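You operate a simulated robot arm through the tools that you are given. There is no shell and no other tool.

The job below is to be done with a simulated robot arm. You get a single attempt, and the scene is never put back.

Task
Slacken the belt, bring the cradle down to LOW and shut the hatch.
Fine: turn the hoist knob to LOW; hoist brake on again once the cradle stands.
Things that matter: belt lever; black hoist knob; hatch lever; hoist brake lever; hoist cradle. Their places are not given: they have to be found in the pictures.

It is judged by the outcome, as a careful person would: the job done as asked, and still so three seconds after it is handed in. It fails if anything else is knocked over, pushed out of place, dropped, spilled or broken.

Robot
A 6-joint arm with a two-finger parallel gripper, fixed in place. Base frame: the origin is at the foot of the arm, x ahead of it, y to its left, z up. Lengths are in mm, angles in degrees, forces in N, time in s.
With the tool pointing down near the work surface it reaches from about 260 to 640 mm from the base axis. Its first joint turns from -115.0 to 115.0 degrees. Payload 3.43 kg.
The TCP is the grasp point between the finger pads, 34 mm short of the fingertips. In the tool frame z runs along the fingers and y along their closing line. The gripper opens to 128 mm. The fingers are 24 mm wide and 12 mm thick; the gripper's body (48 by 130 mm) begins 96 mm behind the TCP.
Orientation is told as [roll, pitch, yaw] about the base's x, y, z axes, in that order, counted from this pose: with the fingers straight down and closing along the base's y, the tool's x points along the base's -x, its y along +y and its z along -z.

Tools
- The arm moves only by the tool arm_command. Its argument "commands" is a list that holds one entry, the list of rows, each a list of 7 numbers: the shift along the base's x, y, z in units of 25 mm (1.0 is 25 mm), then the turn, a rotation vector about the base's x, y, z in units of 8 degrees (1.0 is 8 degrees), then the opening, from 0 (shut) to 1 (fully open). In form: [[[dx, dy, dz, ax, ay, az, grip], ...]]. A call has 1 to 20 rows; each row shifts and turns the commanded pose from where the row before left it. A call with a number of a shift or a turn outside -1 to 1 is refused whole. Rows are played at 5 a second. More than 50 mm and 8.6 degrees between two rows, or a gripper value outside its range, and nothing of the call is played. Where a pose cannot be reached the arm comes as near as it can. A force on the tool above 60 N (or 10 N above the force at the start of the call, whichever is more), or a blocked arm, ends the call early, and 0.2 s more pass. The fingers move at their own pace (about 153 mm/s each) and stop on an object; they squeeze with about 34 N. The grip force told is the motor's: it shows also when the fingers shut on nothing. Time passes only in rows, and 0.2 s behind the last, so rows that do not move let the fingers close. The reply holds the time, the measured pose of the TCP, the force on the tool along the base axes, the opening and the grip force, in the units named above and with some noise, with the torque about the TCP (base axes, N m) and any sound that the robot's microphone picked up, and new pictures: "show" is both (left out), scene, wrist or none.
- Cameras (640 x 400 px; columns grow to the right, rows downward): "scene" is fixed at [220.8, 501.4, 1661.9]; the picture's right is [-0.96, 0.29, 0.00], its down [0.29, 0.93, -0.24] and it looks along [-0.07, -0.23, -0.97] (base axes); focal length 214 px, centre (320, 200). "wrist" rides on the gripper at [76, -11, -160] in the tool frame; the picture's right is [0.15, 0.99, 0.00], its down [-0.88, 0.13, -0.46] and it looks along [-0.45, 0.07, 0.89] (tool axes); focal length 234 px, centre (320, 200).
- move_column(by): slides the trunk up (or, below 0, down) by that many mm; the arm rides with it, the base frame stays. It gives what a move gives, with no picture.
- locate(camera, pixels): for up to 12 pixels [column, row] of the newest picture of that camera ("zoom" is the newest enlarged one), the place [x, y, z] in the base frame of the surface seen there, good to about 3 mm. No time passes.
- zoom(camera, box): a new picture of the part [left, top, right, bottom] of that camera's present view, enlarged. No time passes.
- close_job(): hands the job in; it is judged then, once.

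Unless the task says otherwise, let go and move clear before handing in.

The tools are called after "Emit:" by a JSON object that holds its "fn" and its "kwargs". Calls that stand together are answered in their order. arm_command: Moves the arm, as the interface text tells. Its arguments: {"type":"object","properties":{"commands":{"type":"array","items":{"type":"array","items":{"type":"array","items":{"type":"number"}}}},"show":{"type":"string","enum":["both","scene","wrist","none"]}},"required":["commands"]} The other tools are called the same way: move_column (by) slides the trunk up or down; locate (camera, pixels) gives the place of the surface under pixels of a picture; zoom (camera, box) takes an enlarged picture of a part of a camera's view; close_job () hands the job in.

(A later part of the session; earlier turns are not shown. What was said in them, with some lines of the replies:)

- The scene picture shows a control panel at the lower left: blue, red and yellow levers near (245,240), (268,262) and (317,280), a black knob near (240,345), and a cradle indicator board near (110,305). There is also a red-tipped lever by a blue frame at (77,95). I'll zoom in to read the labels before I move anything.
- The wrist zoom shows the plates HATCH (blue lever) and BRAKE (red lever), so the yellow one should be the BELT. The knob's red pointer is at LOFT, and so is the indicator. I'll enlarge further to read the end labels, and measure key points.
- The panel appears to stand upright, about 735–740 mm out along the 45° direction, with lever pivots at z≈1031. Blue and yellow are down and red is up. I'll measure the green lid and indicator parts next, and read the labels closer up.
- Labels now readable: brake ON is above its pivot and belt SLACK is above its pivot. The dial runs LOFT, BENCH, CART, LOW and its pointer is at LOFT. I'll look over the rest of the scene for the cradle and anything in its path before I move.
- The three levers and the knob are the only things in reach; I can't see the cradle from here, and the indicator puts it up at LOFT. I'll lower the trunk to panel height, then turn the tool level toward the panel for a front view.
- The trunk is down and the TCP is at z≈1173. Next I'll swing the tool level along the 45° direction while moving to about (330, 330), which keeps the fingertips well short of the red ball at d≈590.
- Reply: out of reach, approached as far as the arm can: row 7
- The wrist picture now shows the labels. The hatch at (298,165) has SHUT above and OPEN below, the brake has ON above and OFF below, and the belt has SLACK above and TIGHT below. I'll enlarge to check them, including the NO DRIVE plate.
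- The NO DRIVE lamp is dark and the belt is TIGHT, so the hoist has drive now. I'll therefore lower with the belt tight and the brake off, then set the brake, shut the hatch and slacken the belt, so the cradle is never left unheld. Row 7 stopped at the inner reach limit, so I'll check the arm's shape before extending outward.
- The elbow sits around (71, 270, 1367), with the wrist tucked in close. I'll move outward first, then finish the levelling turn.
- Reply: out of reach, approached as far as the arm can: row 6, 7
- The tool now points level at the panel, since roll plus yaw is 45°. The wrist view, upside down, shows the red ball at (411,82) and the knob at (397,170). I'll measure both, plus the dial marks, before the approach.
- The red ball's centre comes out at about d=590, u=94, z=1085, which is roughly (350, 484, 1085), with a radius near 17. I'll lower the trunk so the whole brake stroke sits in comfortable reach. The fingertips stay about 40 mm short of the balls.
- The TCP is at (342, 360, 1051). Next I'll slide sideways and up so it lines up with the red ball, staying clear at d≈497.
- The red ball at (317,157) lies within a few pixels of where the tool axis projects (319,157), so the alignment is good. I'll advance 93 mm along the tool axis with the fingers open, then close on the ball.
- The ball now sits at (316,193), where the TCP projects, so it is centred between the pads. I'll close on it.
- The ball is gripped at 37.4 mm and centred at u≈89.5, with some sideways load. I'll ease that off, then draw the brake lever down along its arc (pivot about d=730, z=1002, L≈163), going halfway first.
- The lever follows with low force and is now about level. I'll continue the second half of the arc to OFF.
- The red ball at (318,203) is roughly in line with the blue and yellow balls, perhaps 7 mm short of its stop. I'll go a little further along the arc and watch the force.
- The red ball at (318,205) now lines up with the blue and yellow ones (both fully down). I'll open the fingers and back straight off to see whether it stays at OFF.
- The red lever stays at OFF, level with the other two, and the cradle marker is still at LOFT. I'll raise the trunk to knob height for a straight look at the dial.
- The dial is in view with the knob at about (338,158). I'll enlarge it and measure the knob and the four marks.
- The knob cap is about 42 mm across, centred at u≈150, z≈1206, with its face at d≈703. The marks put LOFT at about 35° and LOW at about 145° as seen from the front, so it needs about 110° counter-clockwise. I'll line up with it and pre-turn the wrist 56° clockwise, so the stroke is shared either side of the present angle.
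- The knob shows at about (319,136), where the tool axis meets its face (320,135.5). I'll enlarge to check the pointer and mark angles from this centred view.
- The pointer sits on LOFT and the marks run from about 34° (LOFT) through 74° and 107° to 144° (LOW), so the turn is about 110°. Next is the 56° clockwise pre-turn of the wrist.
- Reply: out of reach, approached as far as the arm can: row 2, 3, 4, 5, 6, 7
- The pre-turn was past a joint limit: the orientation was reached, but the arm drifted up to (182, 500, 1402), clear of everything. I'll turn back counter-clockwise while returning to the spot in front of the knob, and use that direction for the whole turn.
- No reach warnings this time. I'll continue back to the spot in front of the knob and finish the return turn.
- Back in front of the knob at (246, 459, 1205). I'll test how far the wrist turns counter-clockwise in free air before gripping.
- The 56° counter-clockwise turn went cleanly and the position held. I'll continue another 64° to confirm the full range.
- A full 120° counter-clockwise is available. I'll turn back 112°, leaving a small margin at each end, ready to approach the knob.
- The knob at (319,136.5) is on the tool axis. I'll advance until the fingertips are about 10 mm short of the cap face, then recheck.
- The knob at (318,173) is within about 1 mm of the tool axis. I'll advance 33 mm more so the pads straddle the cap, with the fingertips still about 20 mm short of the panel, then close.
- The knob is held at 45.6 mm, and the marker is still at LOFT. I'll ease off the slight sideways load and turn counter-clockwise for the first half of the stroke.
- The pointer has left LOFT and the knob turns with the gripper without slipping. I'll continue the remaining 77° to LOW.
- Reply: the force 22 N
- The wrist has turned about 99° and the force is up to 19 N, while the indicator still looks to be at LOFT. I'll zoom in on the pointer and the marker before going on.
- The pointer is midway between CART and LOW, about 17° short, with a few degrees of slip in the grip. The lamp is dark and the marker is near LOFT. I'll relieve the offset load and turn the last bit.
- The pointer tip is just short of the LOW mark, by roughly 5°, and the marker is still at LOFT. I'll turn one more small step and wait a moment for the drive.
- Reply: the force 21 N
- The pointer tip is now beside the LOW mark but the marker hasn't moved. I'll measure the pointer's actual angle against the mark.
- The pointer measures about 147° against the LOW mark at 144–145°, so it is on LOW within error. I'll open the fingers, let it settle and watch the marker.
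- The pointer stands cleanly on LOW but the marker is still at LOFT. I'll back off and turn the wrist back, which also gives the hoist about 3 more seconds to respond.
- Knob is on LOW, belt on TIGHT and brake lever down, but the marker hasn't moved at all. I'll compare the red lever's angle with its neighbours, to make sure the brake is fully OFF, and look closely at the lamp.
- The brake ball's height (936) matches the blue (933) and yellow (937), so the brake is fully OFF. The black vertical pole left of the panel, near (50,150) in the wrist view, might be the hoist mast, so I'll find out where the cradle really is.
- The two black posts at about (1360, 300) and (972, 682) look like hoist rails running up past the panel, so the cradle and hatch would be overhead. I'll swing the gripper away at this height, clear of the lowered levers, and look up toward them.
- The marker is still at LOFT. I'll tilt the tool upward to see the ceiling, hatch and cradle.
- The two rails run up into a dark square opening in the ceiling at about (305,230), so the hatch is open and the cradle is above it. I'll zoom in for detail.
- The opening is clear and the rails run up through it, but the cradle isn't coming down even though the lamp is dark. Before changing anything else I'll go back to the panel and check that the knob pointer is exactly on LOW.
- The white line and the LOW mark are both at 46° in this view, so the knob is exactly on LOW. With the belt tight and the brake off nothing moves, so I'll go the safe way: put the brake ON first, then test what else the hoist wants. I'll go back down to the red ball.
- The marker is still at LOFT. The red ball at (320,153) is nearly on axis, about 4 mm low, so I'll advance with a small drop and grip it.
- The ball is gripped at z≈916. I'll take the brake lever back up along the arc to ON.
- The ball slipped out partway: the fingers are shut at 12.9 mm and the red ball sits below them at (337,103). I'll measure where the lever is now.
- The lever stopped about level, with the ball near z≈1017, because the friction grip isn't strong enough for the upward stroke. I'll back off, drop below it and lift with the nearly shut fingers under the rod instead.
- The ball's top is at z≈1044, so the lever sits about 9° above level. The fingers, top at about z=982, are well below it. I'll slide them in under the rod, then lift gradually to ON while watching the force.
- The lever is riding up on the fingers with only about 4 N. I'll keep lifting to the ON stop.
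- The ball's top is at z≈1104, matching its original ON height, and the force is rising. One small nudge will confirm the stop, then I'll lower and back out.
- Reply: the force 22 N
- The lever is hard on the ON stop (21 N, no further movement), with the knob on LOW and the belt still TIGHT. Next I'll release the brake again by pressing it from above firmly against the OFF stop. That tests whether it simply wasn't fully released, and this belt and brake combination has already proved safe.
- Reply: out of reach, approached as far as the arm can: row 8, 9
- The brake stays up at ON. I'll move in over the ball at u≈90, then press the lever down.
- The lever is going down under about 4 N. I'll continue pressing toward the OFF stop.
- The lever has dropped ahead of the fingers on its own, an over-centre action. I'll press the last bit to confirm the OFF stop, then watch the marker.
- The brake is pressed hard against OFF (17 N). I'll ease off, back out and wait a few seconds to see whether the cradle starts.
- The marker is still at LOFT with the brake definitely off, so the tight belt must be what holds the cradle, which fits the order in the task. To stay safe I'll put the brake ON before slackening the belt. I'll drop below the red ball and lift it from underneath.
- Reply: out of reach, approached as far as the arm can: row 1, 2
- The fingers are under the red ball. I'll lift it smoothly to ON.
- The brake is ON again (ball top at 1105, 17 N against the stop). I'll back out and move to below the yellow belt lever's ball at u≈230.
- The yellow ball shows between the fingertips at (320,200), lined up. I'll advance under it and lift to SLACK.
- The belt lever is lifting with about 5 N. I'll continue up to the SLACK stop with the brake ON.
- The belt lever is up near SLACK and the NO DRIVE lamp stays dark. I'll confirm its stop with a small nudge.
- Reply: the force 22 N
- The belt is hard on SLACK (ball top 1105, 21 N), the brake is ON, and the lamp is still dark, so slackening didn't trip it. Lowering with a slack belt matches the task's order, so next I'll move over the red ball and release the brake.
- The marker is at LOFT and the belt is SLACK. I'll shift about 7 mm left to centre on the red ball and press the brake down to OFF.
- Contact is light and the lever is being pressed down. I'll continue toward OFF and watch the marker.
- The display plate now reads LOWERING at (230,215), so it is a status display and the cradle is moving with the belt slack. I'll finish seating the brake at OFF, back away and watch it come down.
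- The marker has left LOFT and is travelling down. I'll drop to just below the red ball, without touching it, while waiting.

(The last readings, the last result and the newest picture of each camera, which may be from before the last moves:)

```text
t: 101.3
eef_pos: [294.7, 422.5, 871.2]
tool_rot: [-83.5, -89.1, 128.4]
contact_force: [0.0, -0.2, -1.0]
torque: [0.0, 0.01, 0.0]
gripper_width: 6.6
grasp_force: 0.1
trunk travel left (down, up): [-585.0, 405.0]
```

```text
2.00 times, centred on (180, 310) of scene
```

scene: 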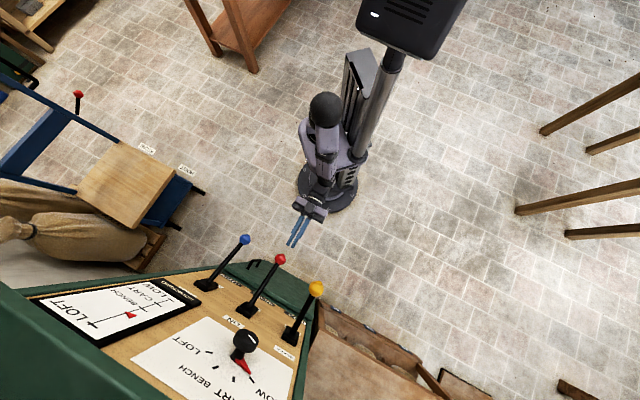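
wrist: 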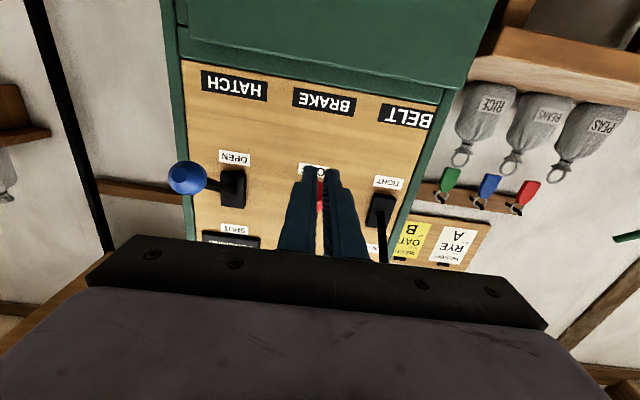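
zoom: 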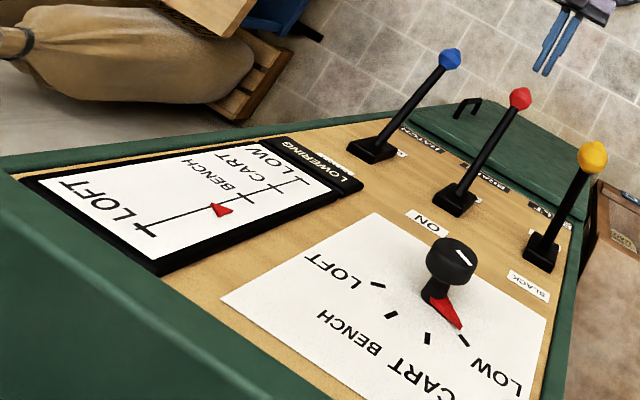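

The marker is nearing BENCH with LOWERING still shown. I'll keep waiting, without moving, until it reaches LOW.

Emit:
{"fn": "arm_command", "kwargs": {"commands": [[[0, 0, 0, 0, 0, 0, 0.05], [0, 0, 0, 0, 0, 0, 0.05], [0, 0, 0, 0, 0, 0, 0.05], [0, 0, 0, 0, 0, 0, 0.05], [0, 0, 0, 0, 0, 0, 0.05], [0, 0, 0, 0, 0, 0, 0.05], [0, 0, 0, 0, 0, 0, 0.05], [0, 0, 0, 0, 0, 0, 0.05], [0, 0, 0, 0, 0, 0, 0.05], [0, 0, 0, 0, 0, 0, 0.05], [0, 0, 0, 0, 0, 0, 0.05], [0, 0, 0, 0, 0, 0, 0.05], [0, 0, 0, 0, 0, 0, 0.05], [0, 0, 0, 0, 0, 0, 0.05], [0, 0, 0, 0, 0, 0, 0.05], [0, 0, 0, 0, 0, 0, 0.05], [0, 0, 0, 0, 0, 0, 0.05], [0, 0, 0, 0, 0, 0, 0.05], [0, 0, 0, 0, 0, 0, 0.05], [0, 0, 0, 0, 0, 0, 0.05]]]}}

Emit:
{"fn": "zoom", "kwargs": {"camera": "scene", "box": [20, 220, 340, 400]}}

```text
t: 105.5
eef_pos: [295.0, 423.2, 870.3]
tool_rot: [-83.6, -89.0, 128.4]
contact_force: [0.9, 0.2, -0.8]
torque: [0.0, 0.04, 0.03]
gripper_width: 6.4
grasp_force: 0.1
trunk travel left (down, up): [-585.0, 405.0]
```

scene: 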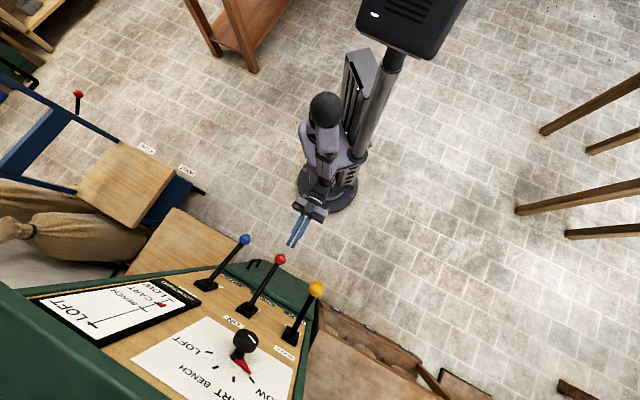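
wrist: 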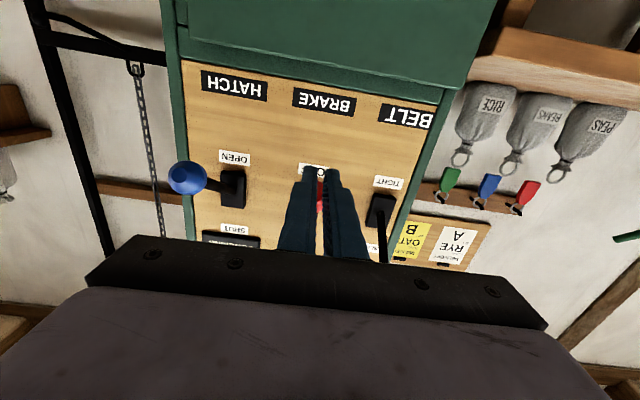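

```text
2.00 times, centred on (180, 310) of scene
```

zoom: 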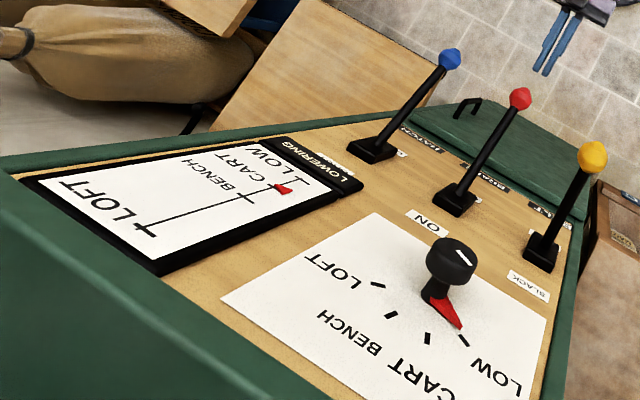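

The cradle, a wooden platform, has come into view at (180,245), and the marker is just past CART. I'll wait for LOW.

Emit:
{"fn": "arm_command", "kwargs": {"commands": [[[0, 0, 0, 0, 0, 0, 0.05], [0, 0, 0, 0, 0, 0, 0.05], [0, 0, 0, 0, 0, 0, 0.05], [0, 0, 0, 0, 0, 0, 0.05], [0, 0, 0, 0, 0, 0, 0.05], [0, 0, 0, 0, 0, 0, 0.05], [0, 0, 0, 0, 0, 0, 0.05], [0, 0, 0, 0, 0, 0, 0.05], [0, 0, 0, 0, 0, 0, 0.05], [0, 0, 0, 0, 0, 0, 0.05], [0, 0, 0, 0, 0, 0, 0.05], [0, 0, 0, 0, 0, 0, 0.05], [0, 0, 0, 0, 0, 0, 0.05], [0, 0, 0, 0, 0, 0, 0.05], [0, 0, 0, 0, 0, 0, 0.05], [0, 0, 0, 0, 0, 0, 0.05], [0, 0, 0, 0, 0, 0, 0.05]]]}}

Emit:
{"fn": "zoom", "kwargs": {"camera": "scene", "box": [20, 220, 340, 400]}}

Emit:
{"fn": "zoom", "kwargs": {"camera": "scene", "box": [110, 265, 220, 325]}}

```text
t: 109.1
eef_pos: [293.6, 422.9, 871.2]
tool_rot: [-83.5, -89.0, 128.4]
contact_force: [0.3, 0.2, -0.2]
torque: [0.01, 0.0, 0.02]
gripper_width: 6.4
grasp_force: 0.1
trunk travel left (down, up): [-585.0, 405.0]
```

scene: 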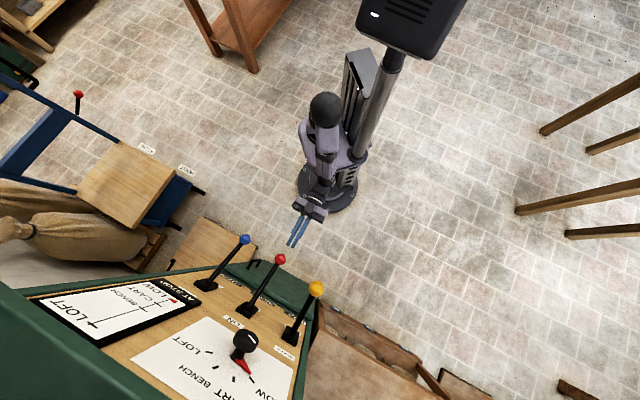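
wrist: 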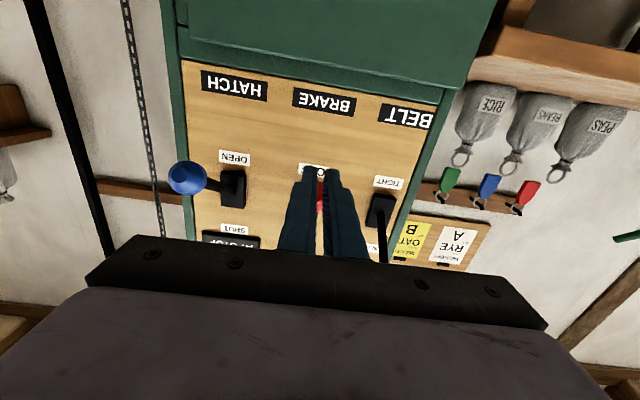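

```text
2.00 times, centred on (180, 310) of scene
```

zoom: 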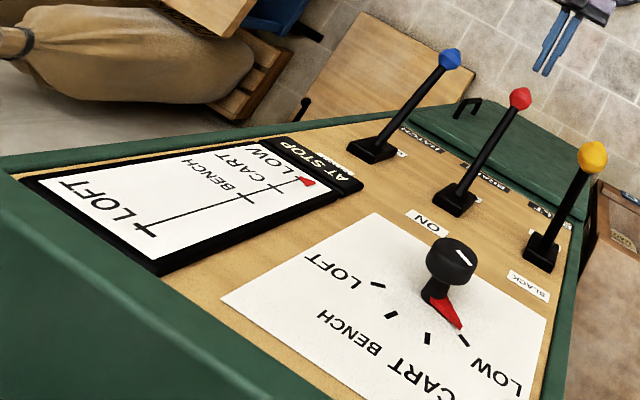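

```text
5.82 times, centred on (165, 295) of scene
```

zoom: 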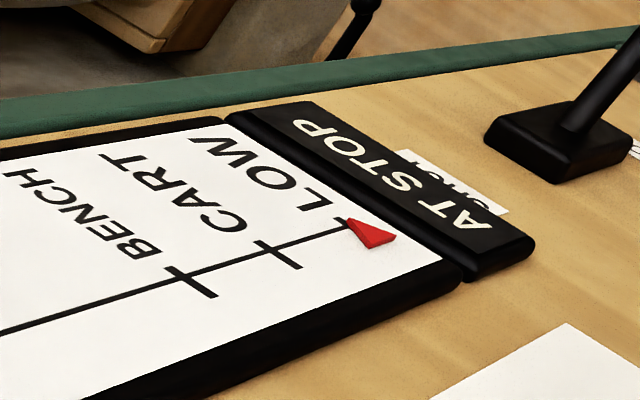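

The display reads AT STOP and the marker is at LOW, so the cradle stands. I'll move in under the red ball and lift the brake to ON.

Emit:
{"fn": "arm_command", "kwargs": {"commands": [[[0.617, 0.617, 0, 0, 0, 0, 0.05], [0.617, 0.617, 0, 0, 0, 0, 0.05], [0.617, 0.617, 0, 0, 0, 0, 0.05], [0, 0, 0.6, 0, 0, 0, 0.05], [0, 0, 0.74, 0, 0, 0, 0.05], [0, 0, 0.74, 0, 0, 0, 0.05], [0, 0, 0.74, 0, 0, 0, 0.05], [0, 0, 0.74, 0, 0, 0, 0.05], [0, 0, 0.74, 0, 0, 0, 0.05], [0, 0, 0.74, 0, 0, 0, 0.05], [0, 0, 0.74, 0, 0, 0, 0.05], [0, 0, 0.74, 0, 0, 0, 0.05], [0, 0, 0.74, 0, 0, 0, 0.05], [0, 0, 0.2, 0, 0, 0, 0.05], [0, 0, 0.1, 0, 0, 0, 0.05]]]}}

Emit:
{"fn": "locate", "kwargs": {"camera": "scene", "pixels": [[268, 261], [269, 259]]}}

Emit:
{"fn": "zoom", "kwargs": {"camera": "scene", "box": [20, 220, 340, 400]}}

```text
t: 112.3
eef_pos: [339.4, 470.1, 1054.1]
tool_rot: [-51.6, -88.9, 96.6]
contact_force: [-4.8, -8.9, -19.6]
torque: [-0.36, 0.44, -0.28]
gripper_width: 8.0
grasp_force: 1.5
trunk travel left (down, up): [-585.0, 405.0]
```

scene: 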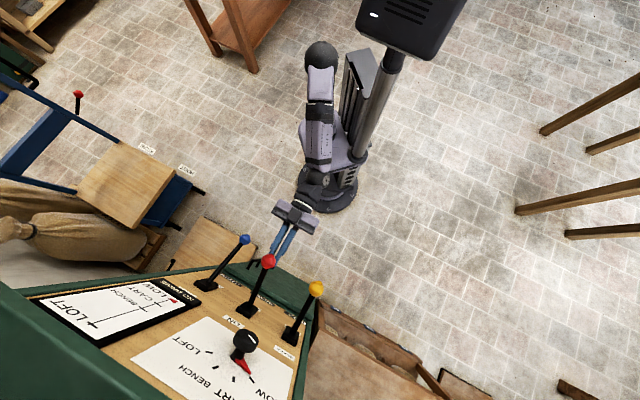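
wrist: 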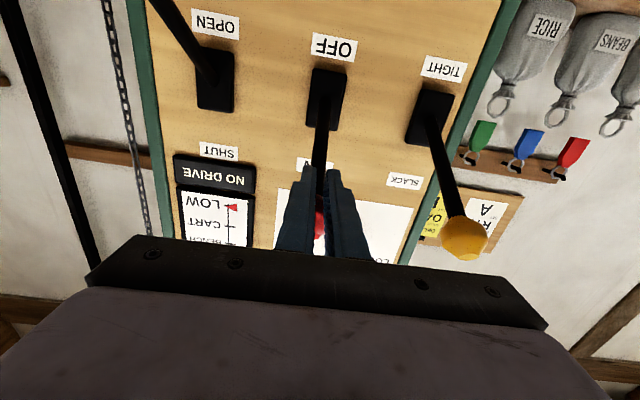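

```text
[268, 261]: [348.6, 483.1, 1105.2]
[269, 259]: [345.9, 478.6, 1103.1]
```

```text
2.00 times, centred on (180, 310) of scene
```

zoom: 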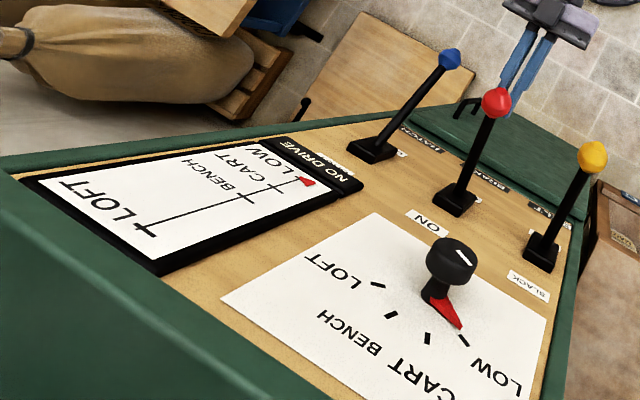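

The brake is ON at its stop, the marker stands at LOW and the belt is SLACK. Now for the hatch: I'll back out and go below the blue ball at u≈-41.

Emit:
{"fn": "arm_command", "kwargs": {"commands": [[[0, 0, -0.95, 0, 0, 0, 0.05], [-0.584, -0.584, 0, 0, 0, 0, 0.05], [-0.584, -0.584, 0, 0, 0, 0, 0.05], [-0.584, -0.584, 0, 0, 0, 0, 0.05], [0.537, -0.541, -0.949, 0, 0, 0, 0.05], [0.537, -0.541, -0.949, 0, 0, 0, 0.05], [0.537, -0.541, -0.949, 0, 0, 0, 0.05], [0.537, -0.541, -0.949, 0, 0, 0, 0.05], [0.537, -0.541, -0.949, 0, 0, 0, 0.05], [0.537, -0.541, -0.949, 0, 0, 0, 0.05], [0.537, -0.541, -0.949, 0, 0, 0, 0.05], [0, 0, 0, 0, 0, 0, 0.05]]]}}

Emit:
{"fn": "locate", "kwargs": {"camera": "scene", "pixels": [[245, 239], [268, 261], [316, 287]]}}

```text
t: 114.9
eef_pos: [360.2, 381.2, 907.8]
tool_rot: [-78.2, -87.7, 122.6]
contact_force: [0.7, 0.3, 0.1]
torque: [0.0, 0.0, 0.0]
gripper_width: 6.4
grasp_force: 0.0
out of reach, approached as far as the arm can: row 8, 9, 10, 11
trunk travel left (down, up): [-585.0, 405.0]
```

scene: 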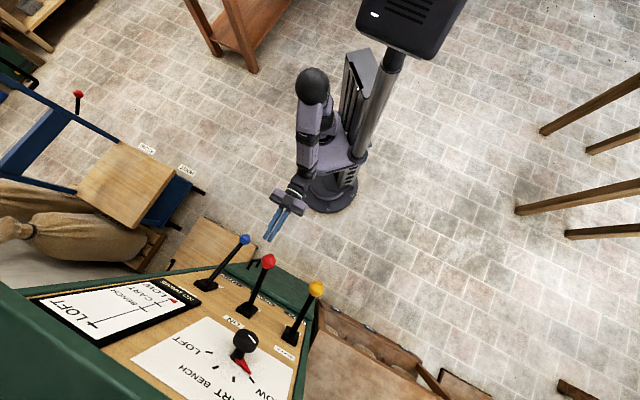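
wrist: 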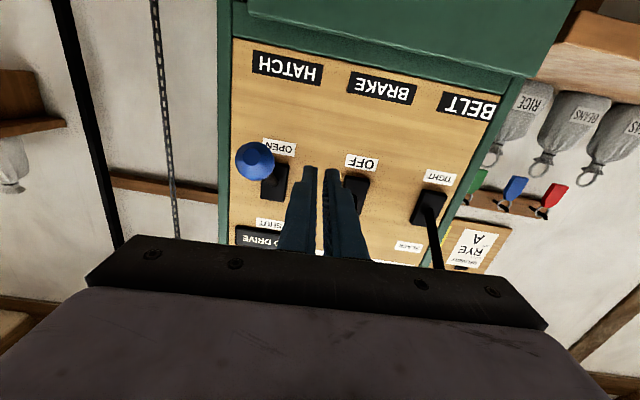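

```text
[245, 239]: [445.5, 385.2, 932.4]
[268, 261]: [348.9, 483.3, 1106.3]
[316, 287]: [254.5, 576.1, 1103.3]
```

The arm drifted at the edge of its fold-in range, to (360, 381, 908), clear of everything. I'll raise the arm relative to the trunk and lower the trunk instead, which gives it a better posture for the hatch lever.

Emit:
{"fn": "arm_command", "kwargs": {"commands": [[[0, 0, 0.9, 0, 0, 0, 0.05], [0, 0, 0.9, 0, 0, 0, 0.05], [0, 0, 0.9, 0, 0, 0, 0.05], [0, 0, 0.9, 0, 0, 0, 0.05], [0, 0, 0, 0, 0, 0, 0.05]]], "show": "none"}}

Emit:
{"fn": "move_column", "kwargs": {"by": -125}}

```text
t: 116.1
eef_pos: [359.7, 380.6, 997.5]
tool_rot: [-86.4, -89.1, 131.2]
contact_force: [-0.1, -0.3, 0.6]
torque: [-0.01, 0.02, -0.01]
gripper_width: 6.4
grasp_force: 0.0
trunk travel left (down, up): [-585.0, 405.0]
```

```text
t: 117.7
eef_pos: [360.4, 380.1, 872.8]
tool_rot: [-86.9, -89.1, 131.7]
contact_force: [-0.2, 0.6, -0.1]
torque: [-0.02, -0.02, -0.05]
gripper_width: 6.3
grasp_force: 0.0
trunk travel left (down, up): [-460.0, 530.0]
```

That posture is fine: level again at (360, 380, 873). I'll slide sideways to line up under the blue ball.

Emit:
{"fn": "arm_command", "kwargs": {"commands": [[[0.484, -0.552, 0, 0, 0, 0, 0.05], [0.484, -0.552, 0, 0, 0, 0, 0.05], [0.484, -0.552, 0, 0, 0, 0, 0.05], [0, 0, 0, 0, 0, 0, 0.05]]]}}

```text
t: 118.7
eef_pos: [365.1, 367.5, 877.1]
tool_rot: [-81.2, -89.2, 125.7]
contact_force: [-0.2, -0.6, 0.9]
torque: [0.01, -0.03, -0.02]
gripper_width: 6.4
grasp_force: 0.1
out of reach, approached as far as the arm can: row 1, 2, 3
trunk travel left (down, up): [-460.0, 530.0]
```

scene: 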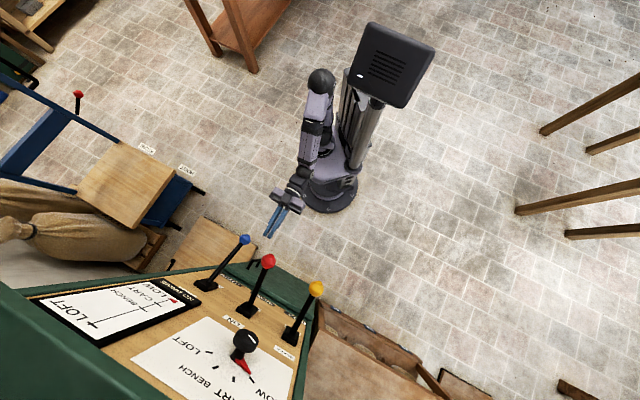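
wrist: 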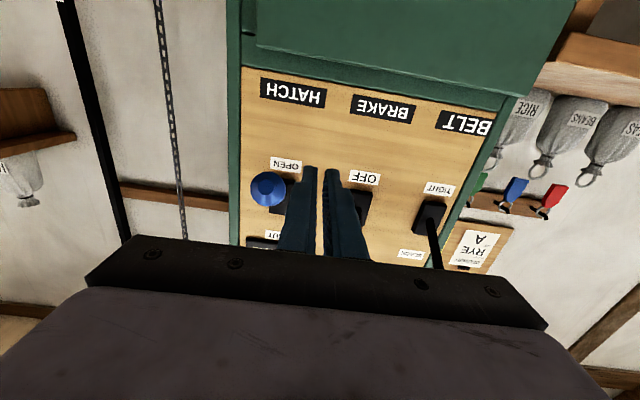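

The sideways move hits the same wrist limit as the earlier clockwise roll, so I'll roll the wrist 88° counter-clockwise here, where there is plenty of range. The shut fingers lift just as well that way.

Emit:
{"fn": "arm_command", "kwargs": {"commands": [[[0, 0, 0, -0.707, -0.707, 0, 0], [0, 0, 0, -0.707, -0.707, 0, 0], [0, 0, 0, -0.707, -0.707, 0, 0], [0, 0, 0, -0.707, -0.707, 0, 0], [0, 0, 0, -0.707, -0.707, 0, 0], [0, 0, 0, -0.707, -0.707, 0, 0], [0, 0, 0, -0.707, -0.707, 0, 0], [0, 0, 0, -0.707, -0.707, 0, 0], [0, 0, 0, -0.707, -0.707, 0, 0], [0, 0, 0, -0.707, -0.707, 0, 0], [0, 0, 0, -0.707, -0.707, 0, 0], [0, 0, 0, 0, 0, 0, 0]]]}}

```text
t: 121.3
eef_pos: [363.0, 367.4, 877.9]
tool_rot: [-90.0, -0.9, 134.7]
contact_force: [-0.1, 0.1, 0.6]
torque: [0.0, -0.02, -0.02]
gripper_width: 0.0
grasp_force: 32.6
trunk travel left (down, up): [-460.0, 530.0]
```

scene: 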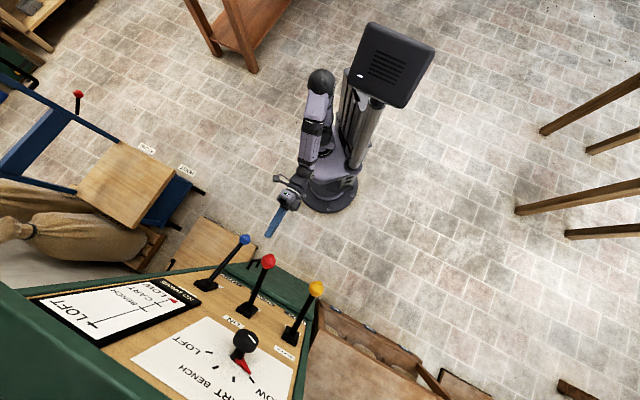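
wrist: 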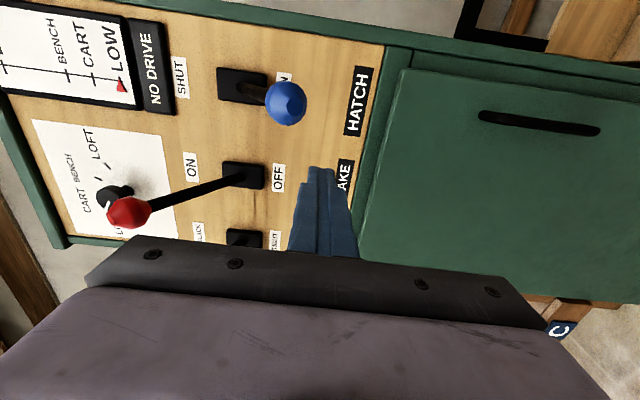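

The wrist is rolled and steady. I'll slide sideways to u≈-41 under the blue ball.

Emit:
{"fn": "arm_command", "kwargs": {"commands": [[[0.415, -0.415, -0.08, 0, 0, 0, 0], [0.415, -0.415, -0.08, 0, 0, 0, 0], [0.415, -0.415, -0.08, 0, 0, 0, 0], [0, 0, 0, 0, 0, 0, 0]]]}}

Emit:
{"fn": "locate", "kwargs": {"camera": "scene", "pixels": [[245, 239], [245, 237], [243, 239], [247, 239]]}}

```text
t: 122.3
eef_pos: [360.9, 360.8, 877.4]
tool_rot: [-90.0, -1.1, 134.6]
contact_force: [-0.3, -0.2, 0.0]
torque: [0.02, -0.04, 0.02]
gripper_width: 0.0
grasp_force: 33.0
out of reach, approached as far as the arm can: row 1, 2, 3
trunk travel left (down, up): [-460.0, 530.0]
```

scene: 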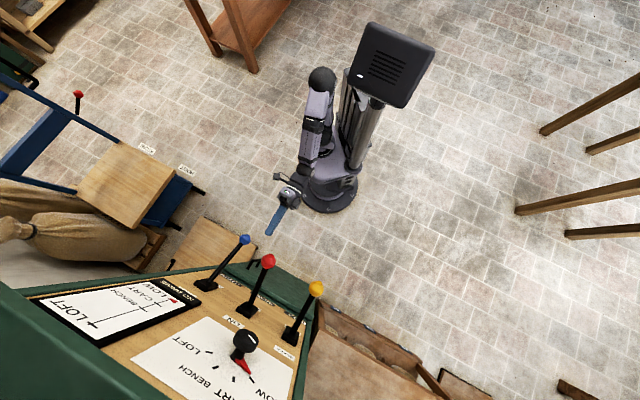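
wrist: 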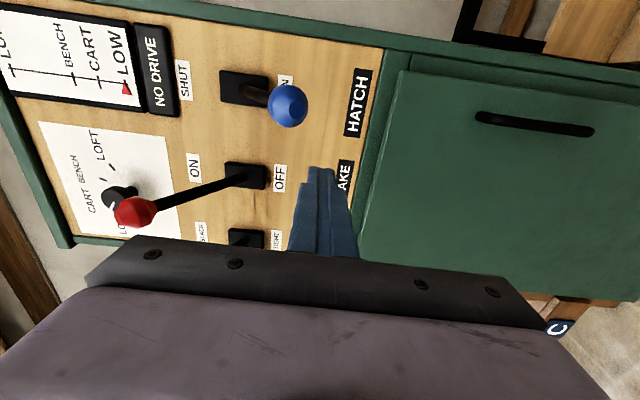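

```text
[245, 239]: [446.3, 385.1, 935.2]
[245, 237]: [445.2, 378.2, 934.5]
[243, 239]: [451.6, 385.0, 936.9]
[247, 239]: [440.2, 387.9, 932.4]
```

Same boundary again: in this arm posture the tool can't point left of the arm's own azimuth. The lift doesn't need a square approach, so I'll yaw the tool about 20° to the right and come under the blue ball at a slight angle.

Emit:
{"fn": "arm_command", "kwargs": {"commands": [[[0, 0, 0, 0, 0, -0.85, 0], [0, 0, 0, 0, 0, -0.85, 0], [0, 0, 0, 0, 0, -0.85, 0], [0.36, -0.22, -0.07, 0, 0, 0, 0], [0.36, -0.22, -0.07, 0, 0, 0, 0], [0.36, -0.22, -0.07, 0, 0, 0, 0], [0.36, -0.22, 0, 0, 0, 0, 0], [0, 0, 0, 0, 0, 0, 0]]]}}

```text
t: 124.1
eef_pos: [395.6, 337.0, 872.0]
tool_rot: [-90.1, -1.1, 114.6]
contact_force: [-0.3, 0.1, 0.4]
torque: [0.02, 0.02, -0.05]
gripper_width: 0.0
grasp_force: 33.2
trunk travel left (down, up): [-460.0, 530.0]
```

scene: 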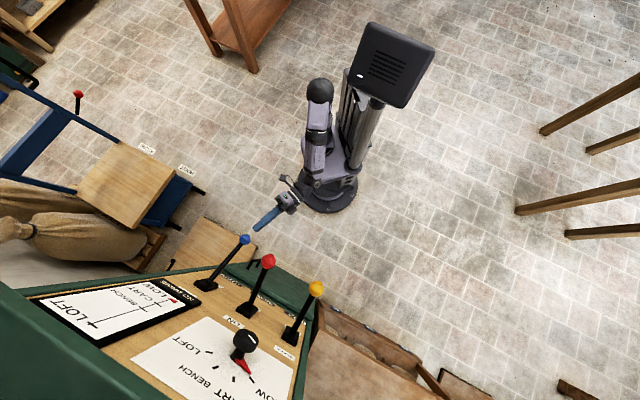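
wrist: 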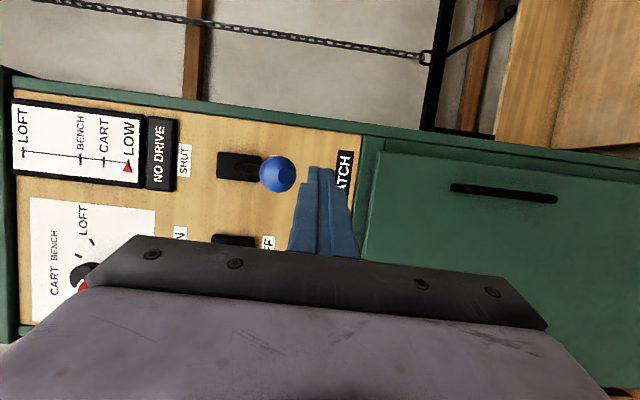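

The pose is good with no reach warnings, and the blue ball is at (277,174) just above the finger line. I'll advance under it and start the lift by arm.

Emit:
{"fn": "arm_command", "kwargs": {"commands": [[[0.533, 0.541, 0, 0, 0, 0, 0], [0.533, 0.541, 0, 0, 0, 0, 0], [0.533, 0.541, 0, 0, 0, 0, 0], [0, 0, 0.6, 0, 0, 0, 0], [0, 0, 0.6, 0, 0, 0, 0], [0, 0, 0.6, 0, 0, 0, 0]]]}}

```text
t: 125.5
eef_pos: [435.8, 379.8, 925.4]
tool_rot: [-90.6, -1.2, 114.5]
contact_force: [-0.3, -0.1, -0.5]
torque: [0.0, -0.03, 0.04]
gripper_width: 0.0
grasp_force: 33.1
trunk travel left (down, up): [-460.0, 530.0]
```

scene: 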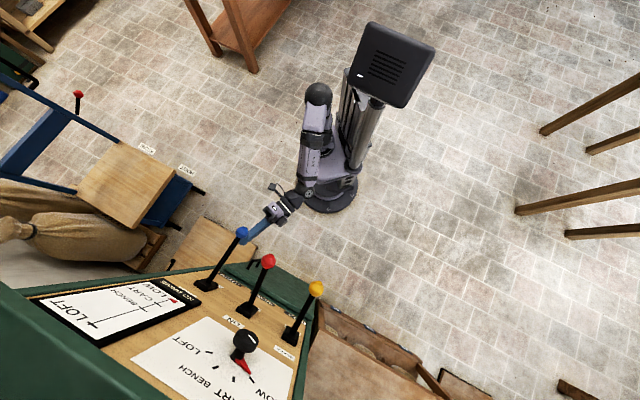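
wrist: 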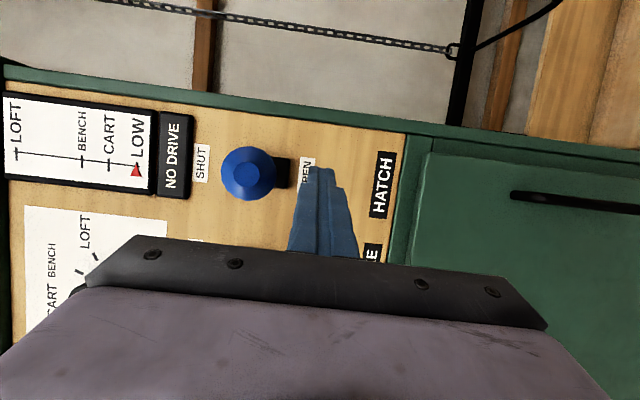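

The blue lever has been lifted off its OPEN stop (ball now at (240,235) in the scene). I'll measure it and continue lifting.

Emit:
{"fn": "locate", "kwargs": {"camera": "scene", "pixels": [[240, 234], [241, 236], [239, 236]]}}

Emit:
{"fn": "arm_command", "kwargs": {"commands": [[[0, 0, 0.6, 0, 0, 0, 0], [0, 0, 0.6, 0, 0, 0, 0], [0, 0, 0.6, 0, 0, 0, 0], [0, 0, 0.6, 0, 0, 0, 0]]]}}

```text
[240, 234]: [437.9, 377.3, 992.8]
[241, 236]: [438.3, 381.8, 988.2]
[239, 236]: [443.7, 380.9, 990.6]
```

```text
t: 126.5
eef_pos: [435.2, 378.7, 979.3]
tool_rot: [-90.2, -1.1, 114.5]
contact_force: [-1.2, -0.3, 0.6]
torque: [-0.02, -0.01, -0.01]
gripper_width: 0.2
grasp_force: 33.1
trunk travel left (down, up): [-460.0, 530.0]
```

scene: 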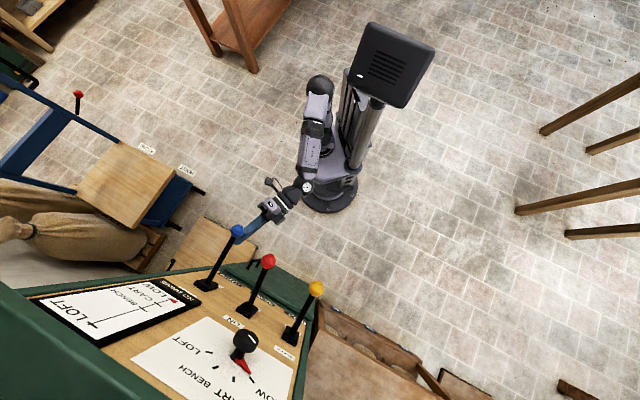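
wrist: 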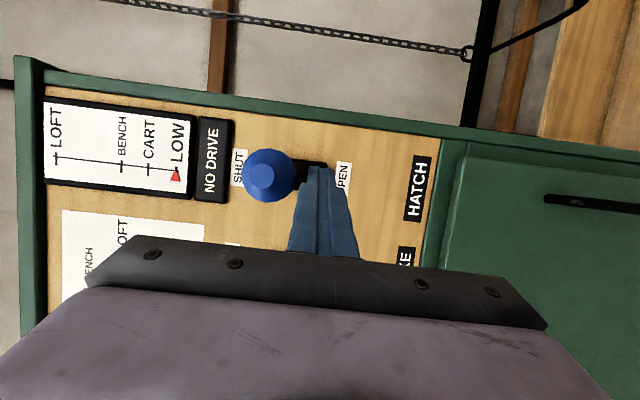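

It keeps rising easily. I'll continue toward SHUT.

Emit:
{"fn": "arm_command", "kwargs": {"commands": [[[0, 0, 0.6, 0, 0, 0, 0], [0, 0, 0.6, 0, 0, 0, 0], [0, 0, 0.6, 0, 0, 0, 0], [0, 0, 0.6, 0, 0, 0, 0]]]}}

Emit:
{"fn": "locate", "kwargs": {"camera": "scene", "pixels": [[232, 228], [233, 230], [231, 231], [231, 234]]}}

```text
t: 127.5
eef_pos: [433.7, 379.1, 1039.4]
tool_rot: [-90.2, -1.0, 114.6]
contact_force: [-0.1, 0.9, 0.3]
torque: [0.01, 0.0, -0.01]
gripper_width: 0.1
grasp_force: 33.1
trunk travel left (down, up): [-460.0, 530.0]
```

scene: 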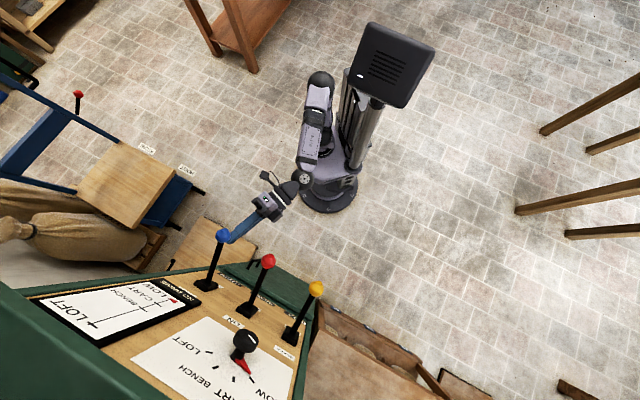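
wrist: 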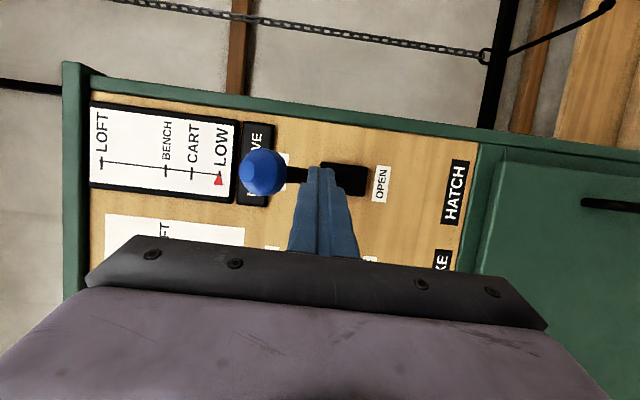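

```text
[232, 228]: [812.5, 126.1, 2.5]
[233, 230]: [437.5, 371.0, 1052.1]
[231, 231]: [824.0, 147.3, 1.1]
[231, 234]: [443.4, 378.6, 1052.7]
```

Contact is light, so the lever may have gone over-centre to the top. I'll locate the ball at (222,236) and press the last bit to the SHUT stop.

Emit:
{"fn": "locate", "kwargs": {"camera": "scene", "pixels": [[222, 234], [222, 237], [221, 232], [219, 235]]}}

Emit:
{"fn": "arm_command", "kwargs": {"commands": [[[0, 0, 0.3, 0, 0, 0, 0], [0, 0, 0.25, 0, 0, 0, 0], [0, 0, 0.12, 0, 0, 0, 0], [0, 0, 0, 0, 0, 0, 0]]]}}

Emit:
{"fn": "locate", "kwargs": {"camera": "scene", "pixels": [[222, 234], [222, 237], [220, 236], [268, 261], [316, 287]]}}

Emit:
{"fn": "zoom", "kwargs": {"camera": "scene", "box": [20, 220, 340, 400]}}

```text
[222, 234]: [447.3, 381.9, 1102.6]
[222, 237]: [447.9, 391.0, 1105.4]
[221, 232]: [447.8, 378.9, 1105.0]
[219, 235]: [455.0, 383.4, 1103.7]
```

```text
t: 128.5
eef_pos: [435.0, 380.0, 1055.2]
tool_rot: [-90.2, -1.0, 114.4]
contact_force: [-2.2, -1.3, -1.8]
torque: [-0.01, 0.09, -0.02]
gripper_width: 0.0
grasp_force: 32.9
trunk travel left (down, up): [-460.0, 530.0]
```

scene: 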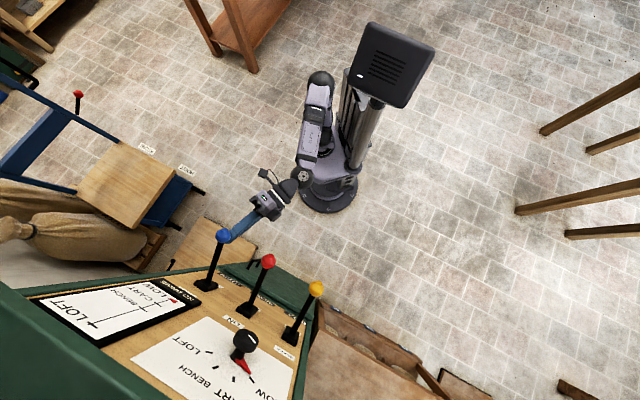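
wrist: 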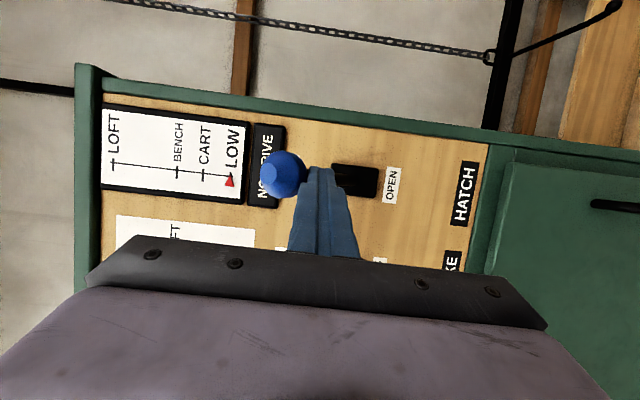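

```text
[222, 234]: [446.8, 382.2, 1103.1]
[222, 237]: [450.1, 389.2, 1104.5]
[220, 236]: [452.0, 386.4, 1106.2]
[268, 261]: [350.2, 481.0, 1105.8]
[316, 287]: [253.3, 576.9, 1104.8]
```

```text
2.00 times, centred on (180, 310) of scene
```

zoom: 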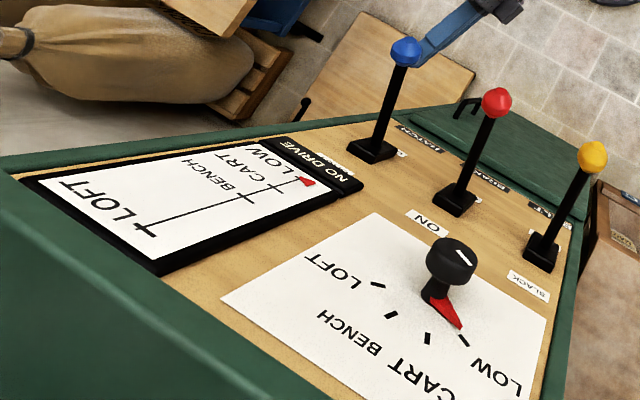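

All three balls are at about 1104–1106: hatch at SHUT, brake ON, belt SLACK, with the marker at LOW. I'll lower slightly off the lever, back away and check that everything stays put.

Emit:
{"fn": "arm_command", "kwargs": {"commands": [[[0, 0, -0.8, 0, 0, 0, 0], [-0.55, -0.55, -0.2, 0, 0, 0, 0], [-0.55, -0.55, -0.2, 0, 0, 0, 0], [-0.55, -0.55, -0.2, 0, 0, 0, 0], [0.3, -0.6, 0, 0, 0, 0, 0], [0.3, -0.6, 0, 0, 0, 0, 0], [0.3, -0.6, 0, 0, 0, 0, 0], [0.3, -0.6, 0, 0, 0, 0, 0], [0.3, -0.6, 0, 0, 0, 0, 0.1], [0, 0, 0, 0, 0, 0, 0.1]]]}}

Emit:
{"fn": "zoom", "kwargs": {"camera": "scene", "box": [20, 220, 340, 400]}}

Emit:
{"fn": "locate", "kwargs": {"camera": "scene", "pixels": [[222, 234], [268, 261], [316, 287]]}}

```text
t: 130.7
eef_pos: [446.6, 286.1, 1013.6]
tool_rot: [-90.1, -1.0, 114.5]
contact_force: [-1.6, 0.0, -0.5]
torque: [0.03, 0.01, 0.02]
gripper_width: 12.7
grasp_force: 0.0
out of reach, approached as far as the arm can: row 6, 7, 8, 9
trunk travel left (down, up): [-460.0, 530.0]
```

scene: 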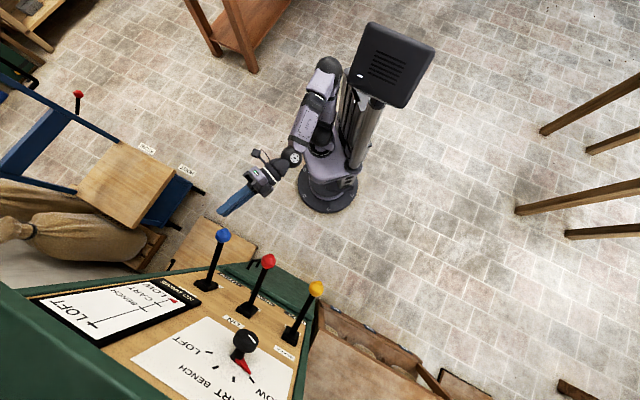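
wrist: 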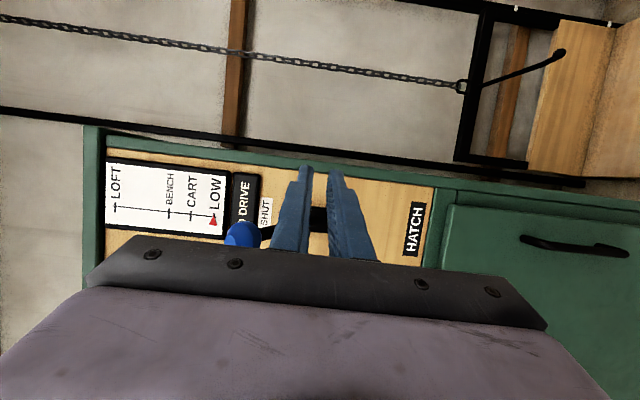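

```text
2.00 times, centred on (180, 310) of scene
```

zoom: 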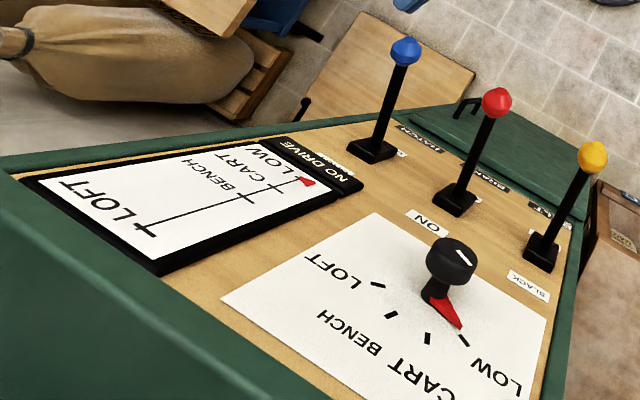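

```text
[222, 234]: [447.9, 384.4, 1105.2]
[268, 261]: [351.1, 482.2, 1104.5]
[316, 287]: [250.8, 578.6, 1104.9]
```

Everything holds: levers up at about 1105, marker at LOW, knob on LOW. I'd like to see that the ceiling hatch itself has closed, so I'll move further from the panel and look up.

Emit:
{"fn": "arm_command", "kwargs": {"commands": [[[0.5, -0.7, 0, 0, 0, -0.7, 0.1], [0.5, -0.7, 0, 0, 0, -0.7, 0.1], [0.5, -0.7, 0, 0, 0, -0.7, 0.1], [0.4, -0.7, 0, 0, 0, -0.5, 0.1], [0, 0, 0, 0, 0, 0, 0.1]]]}}

```text
t: 131.9
eef_pos: [495.5, 214.9, 1014.0]
tool_rot: [-90.1, -1.1, 93.7]
contact_force: [0.0, 0.9, -0.6]
torque: [-0.01, 0.0, 0.01]
gripper_width: 13.1
grasp_force: 0.1
trunk travel left (down, up): [-460.0, 530.0]
```

scene: 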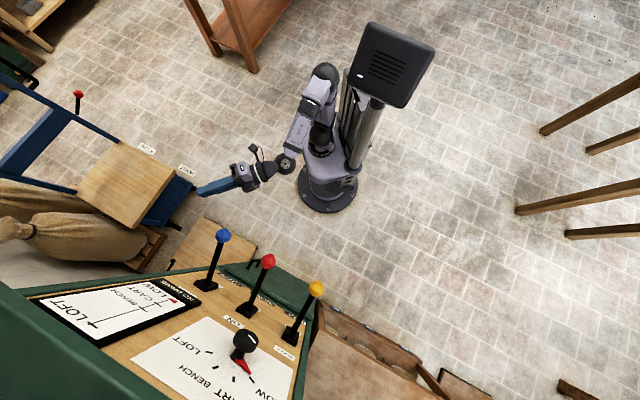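
wrist: 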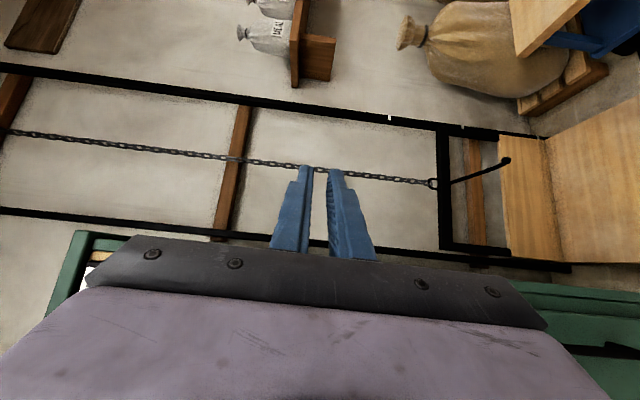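

I'm clear of the panel, with the cradle standing low on its chain at right. I'll tilt up toward the hatch opening.

Emit:
{"fn": "arm_command", "kwargs": {"commands": [[[0, 0, 0.3, 0.065, -0.99, 0, 0.1], [0, 0, 0.3, 0.065, -0.99, 0, 0.1], [0, 0, 0.3, 0.065, -0.99, 0, 0.1], [0, 0, 0.3, 0.065, -0.99, 0, 0.1]]]}}

Emit:
{"fn": "zoom", "kwargs": {"camera": "wrist", "box": [0, 0, 260, 240]}}

```text
t: 132.9
eef_pos: [495.0, 215.5, 1044.9]
tool_rot: [-122.0, -0.9, 94.4]
contact_force: [-0.2, 0.2, 0.0]
torque: [0.01, 0.04, 0.05]
gripper_width: 12.7
grasp_force: 0.0
trunk travel left (down, up): [-460.0, 530.0]
```

scene: 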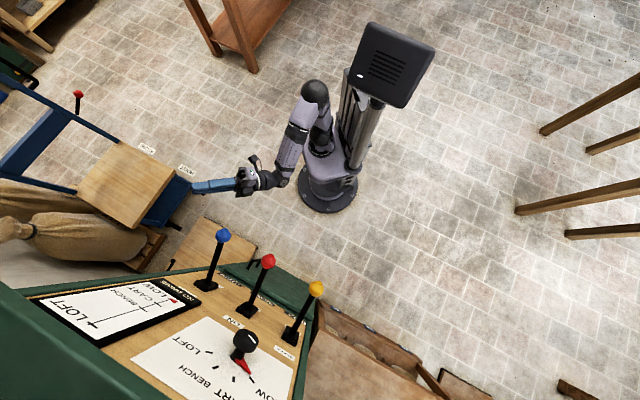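
wrist: 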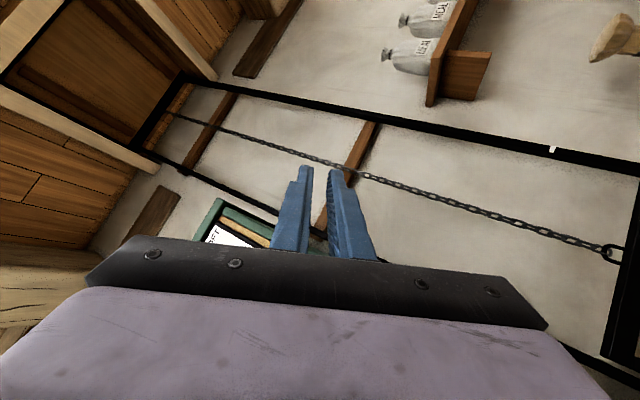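

```text
1.67 times, centred on (130, 120) of wrist
```

zoom: 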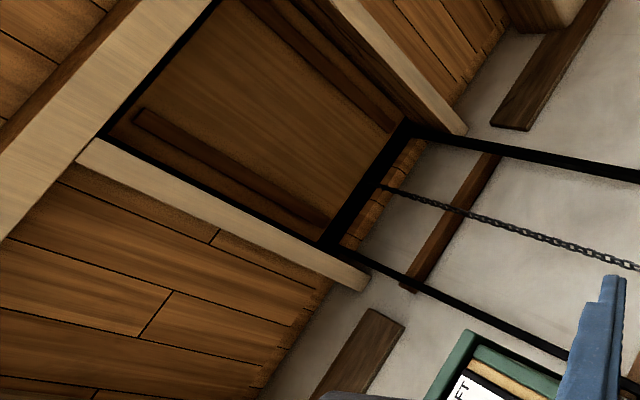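

The opening at (100,75) is now filled by the brown trapdoor, so the hatch is shut, with the chain passing at its edge. One last look at the panel before handing in.

Emit:
{"fn": "zoom", "kwargs": {"camera": "scene", "box": [20, 220, 340, 400]}}

Emit:
{"fn": "zoom", "kwargs": {"camera": "scene", "box": [0, 60, 280, 290]}}

Emit:
{"fn": "zoom", "kwargs": {"camera": "scene", "box": [205, 335, 275, 390]}}

```text
2.00 times, centred on (180, 310) of scene
```

zoom: 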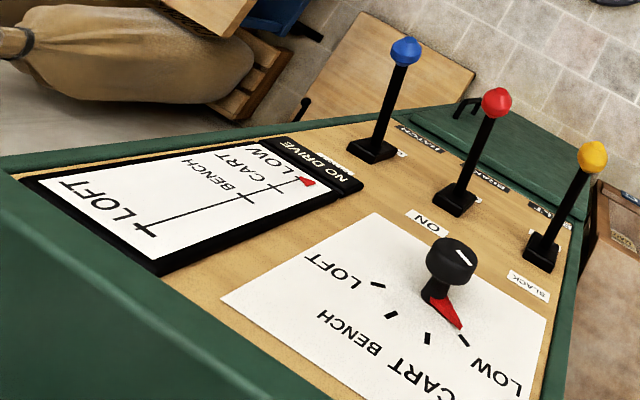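

```text
1.74 times, centred on (140, 175) of scene
```

zoom: 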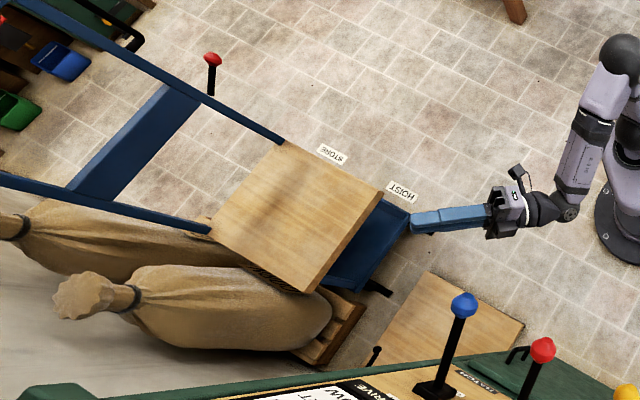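

```text
7.27 times, centred on (240, 362) of scene
```

zoom: 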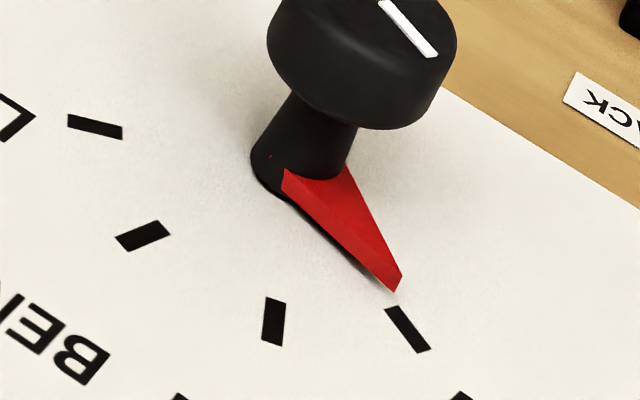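

The belt is SLACK, the knob and the cradle marker are at LOW, the brake is back ON, and the hatch is SHUT, both at the lever and at the trapdoor. Nothing around it has been disturbed and the gripper is clear, so I'm handing the job in.

Emit:
{"fn": "close_job", "kwargs": {}}

```text
The job is handed in.
```

The job is done and handed in: the belt is slack, the cradle stands at LOW, the brake is back on and the hatch is shut. At my last check before handing in:

- **Belt:** the yellow lever is up against its SLACK stop.
- **Hoist knob:** the pointer is on LOW.
- **Cradle:** the marker is at LOW. The panel showed LOWERING, then AT STOP, before I touched the brake again.
- **Brake:** the red lever is back up at ON.
- **Hatch:** the blue lever is up at SHUT, and the wrist camera shows the trapdoor closed in the ceiling.

I first tried lowering with the belt still tight, because I took the "NO DRIVE" plate for an unlit warning lamp. The cradle did not move, so I put the brake back on and slackened the belt. When I released the brake again, the cradle came down.

The brake lever slipped out of the gripper once partway up, and I lifted it the rest of the way from below. I saw nothing knocked over or pushed out of place, and the arm was clear of the panel when I handed in.
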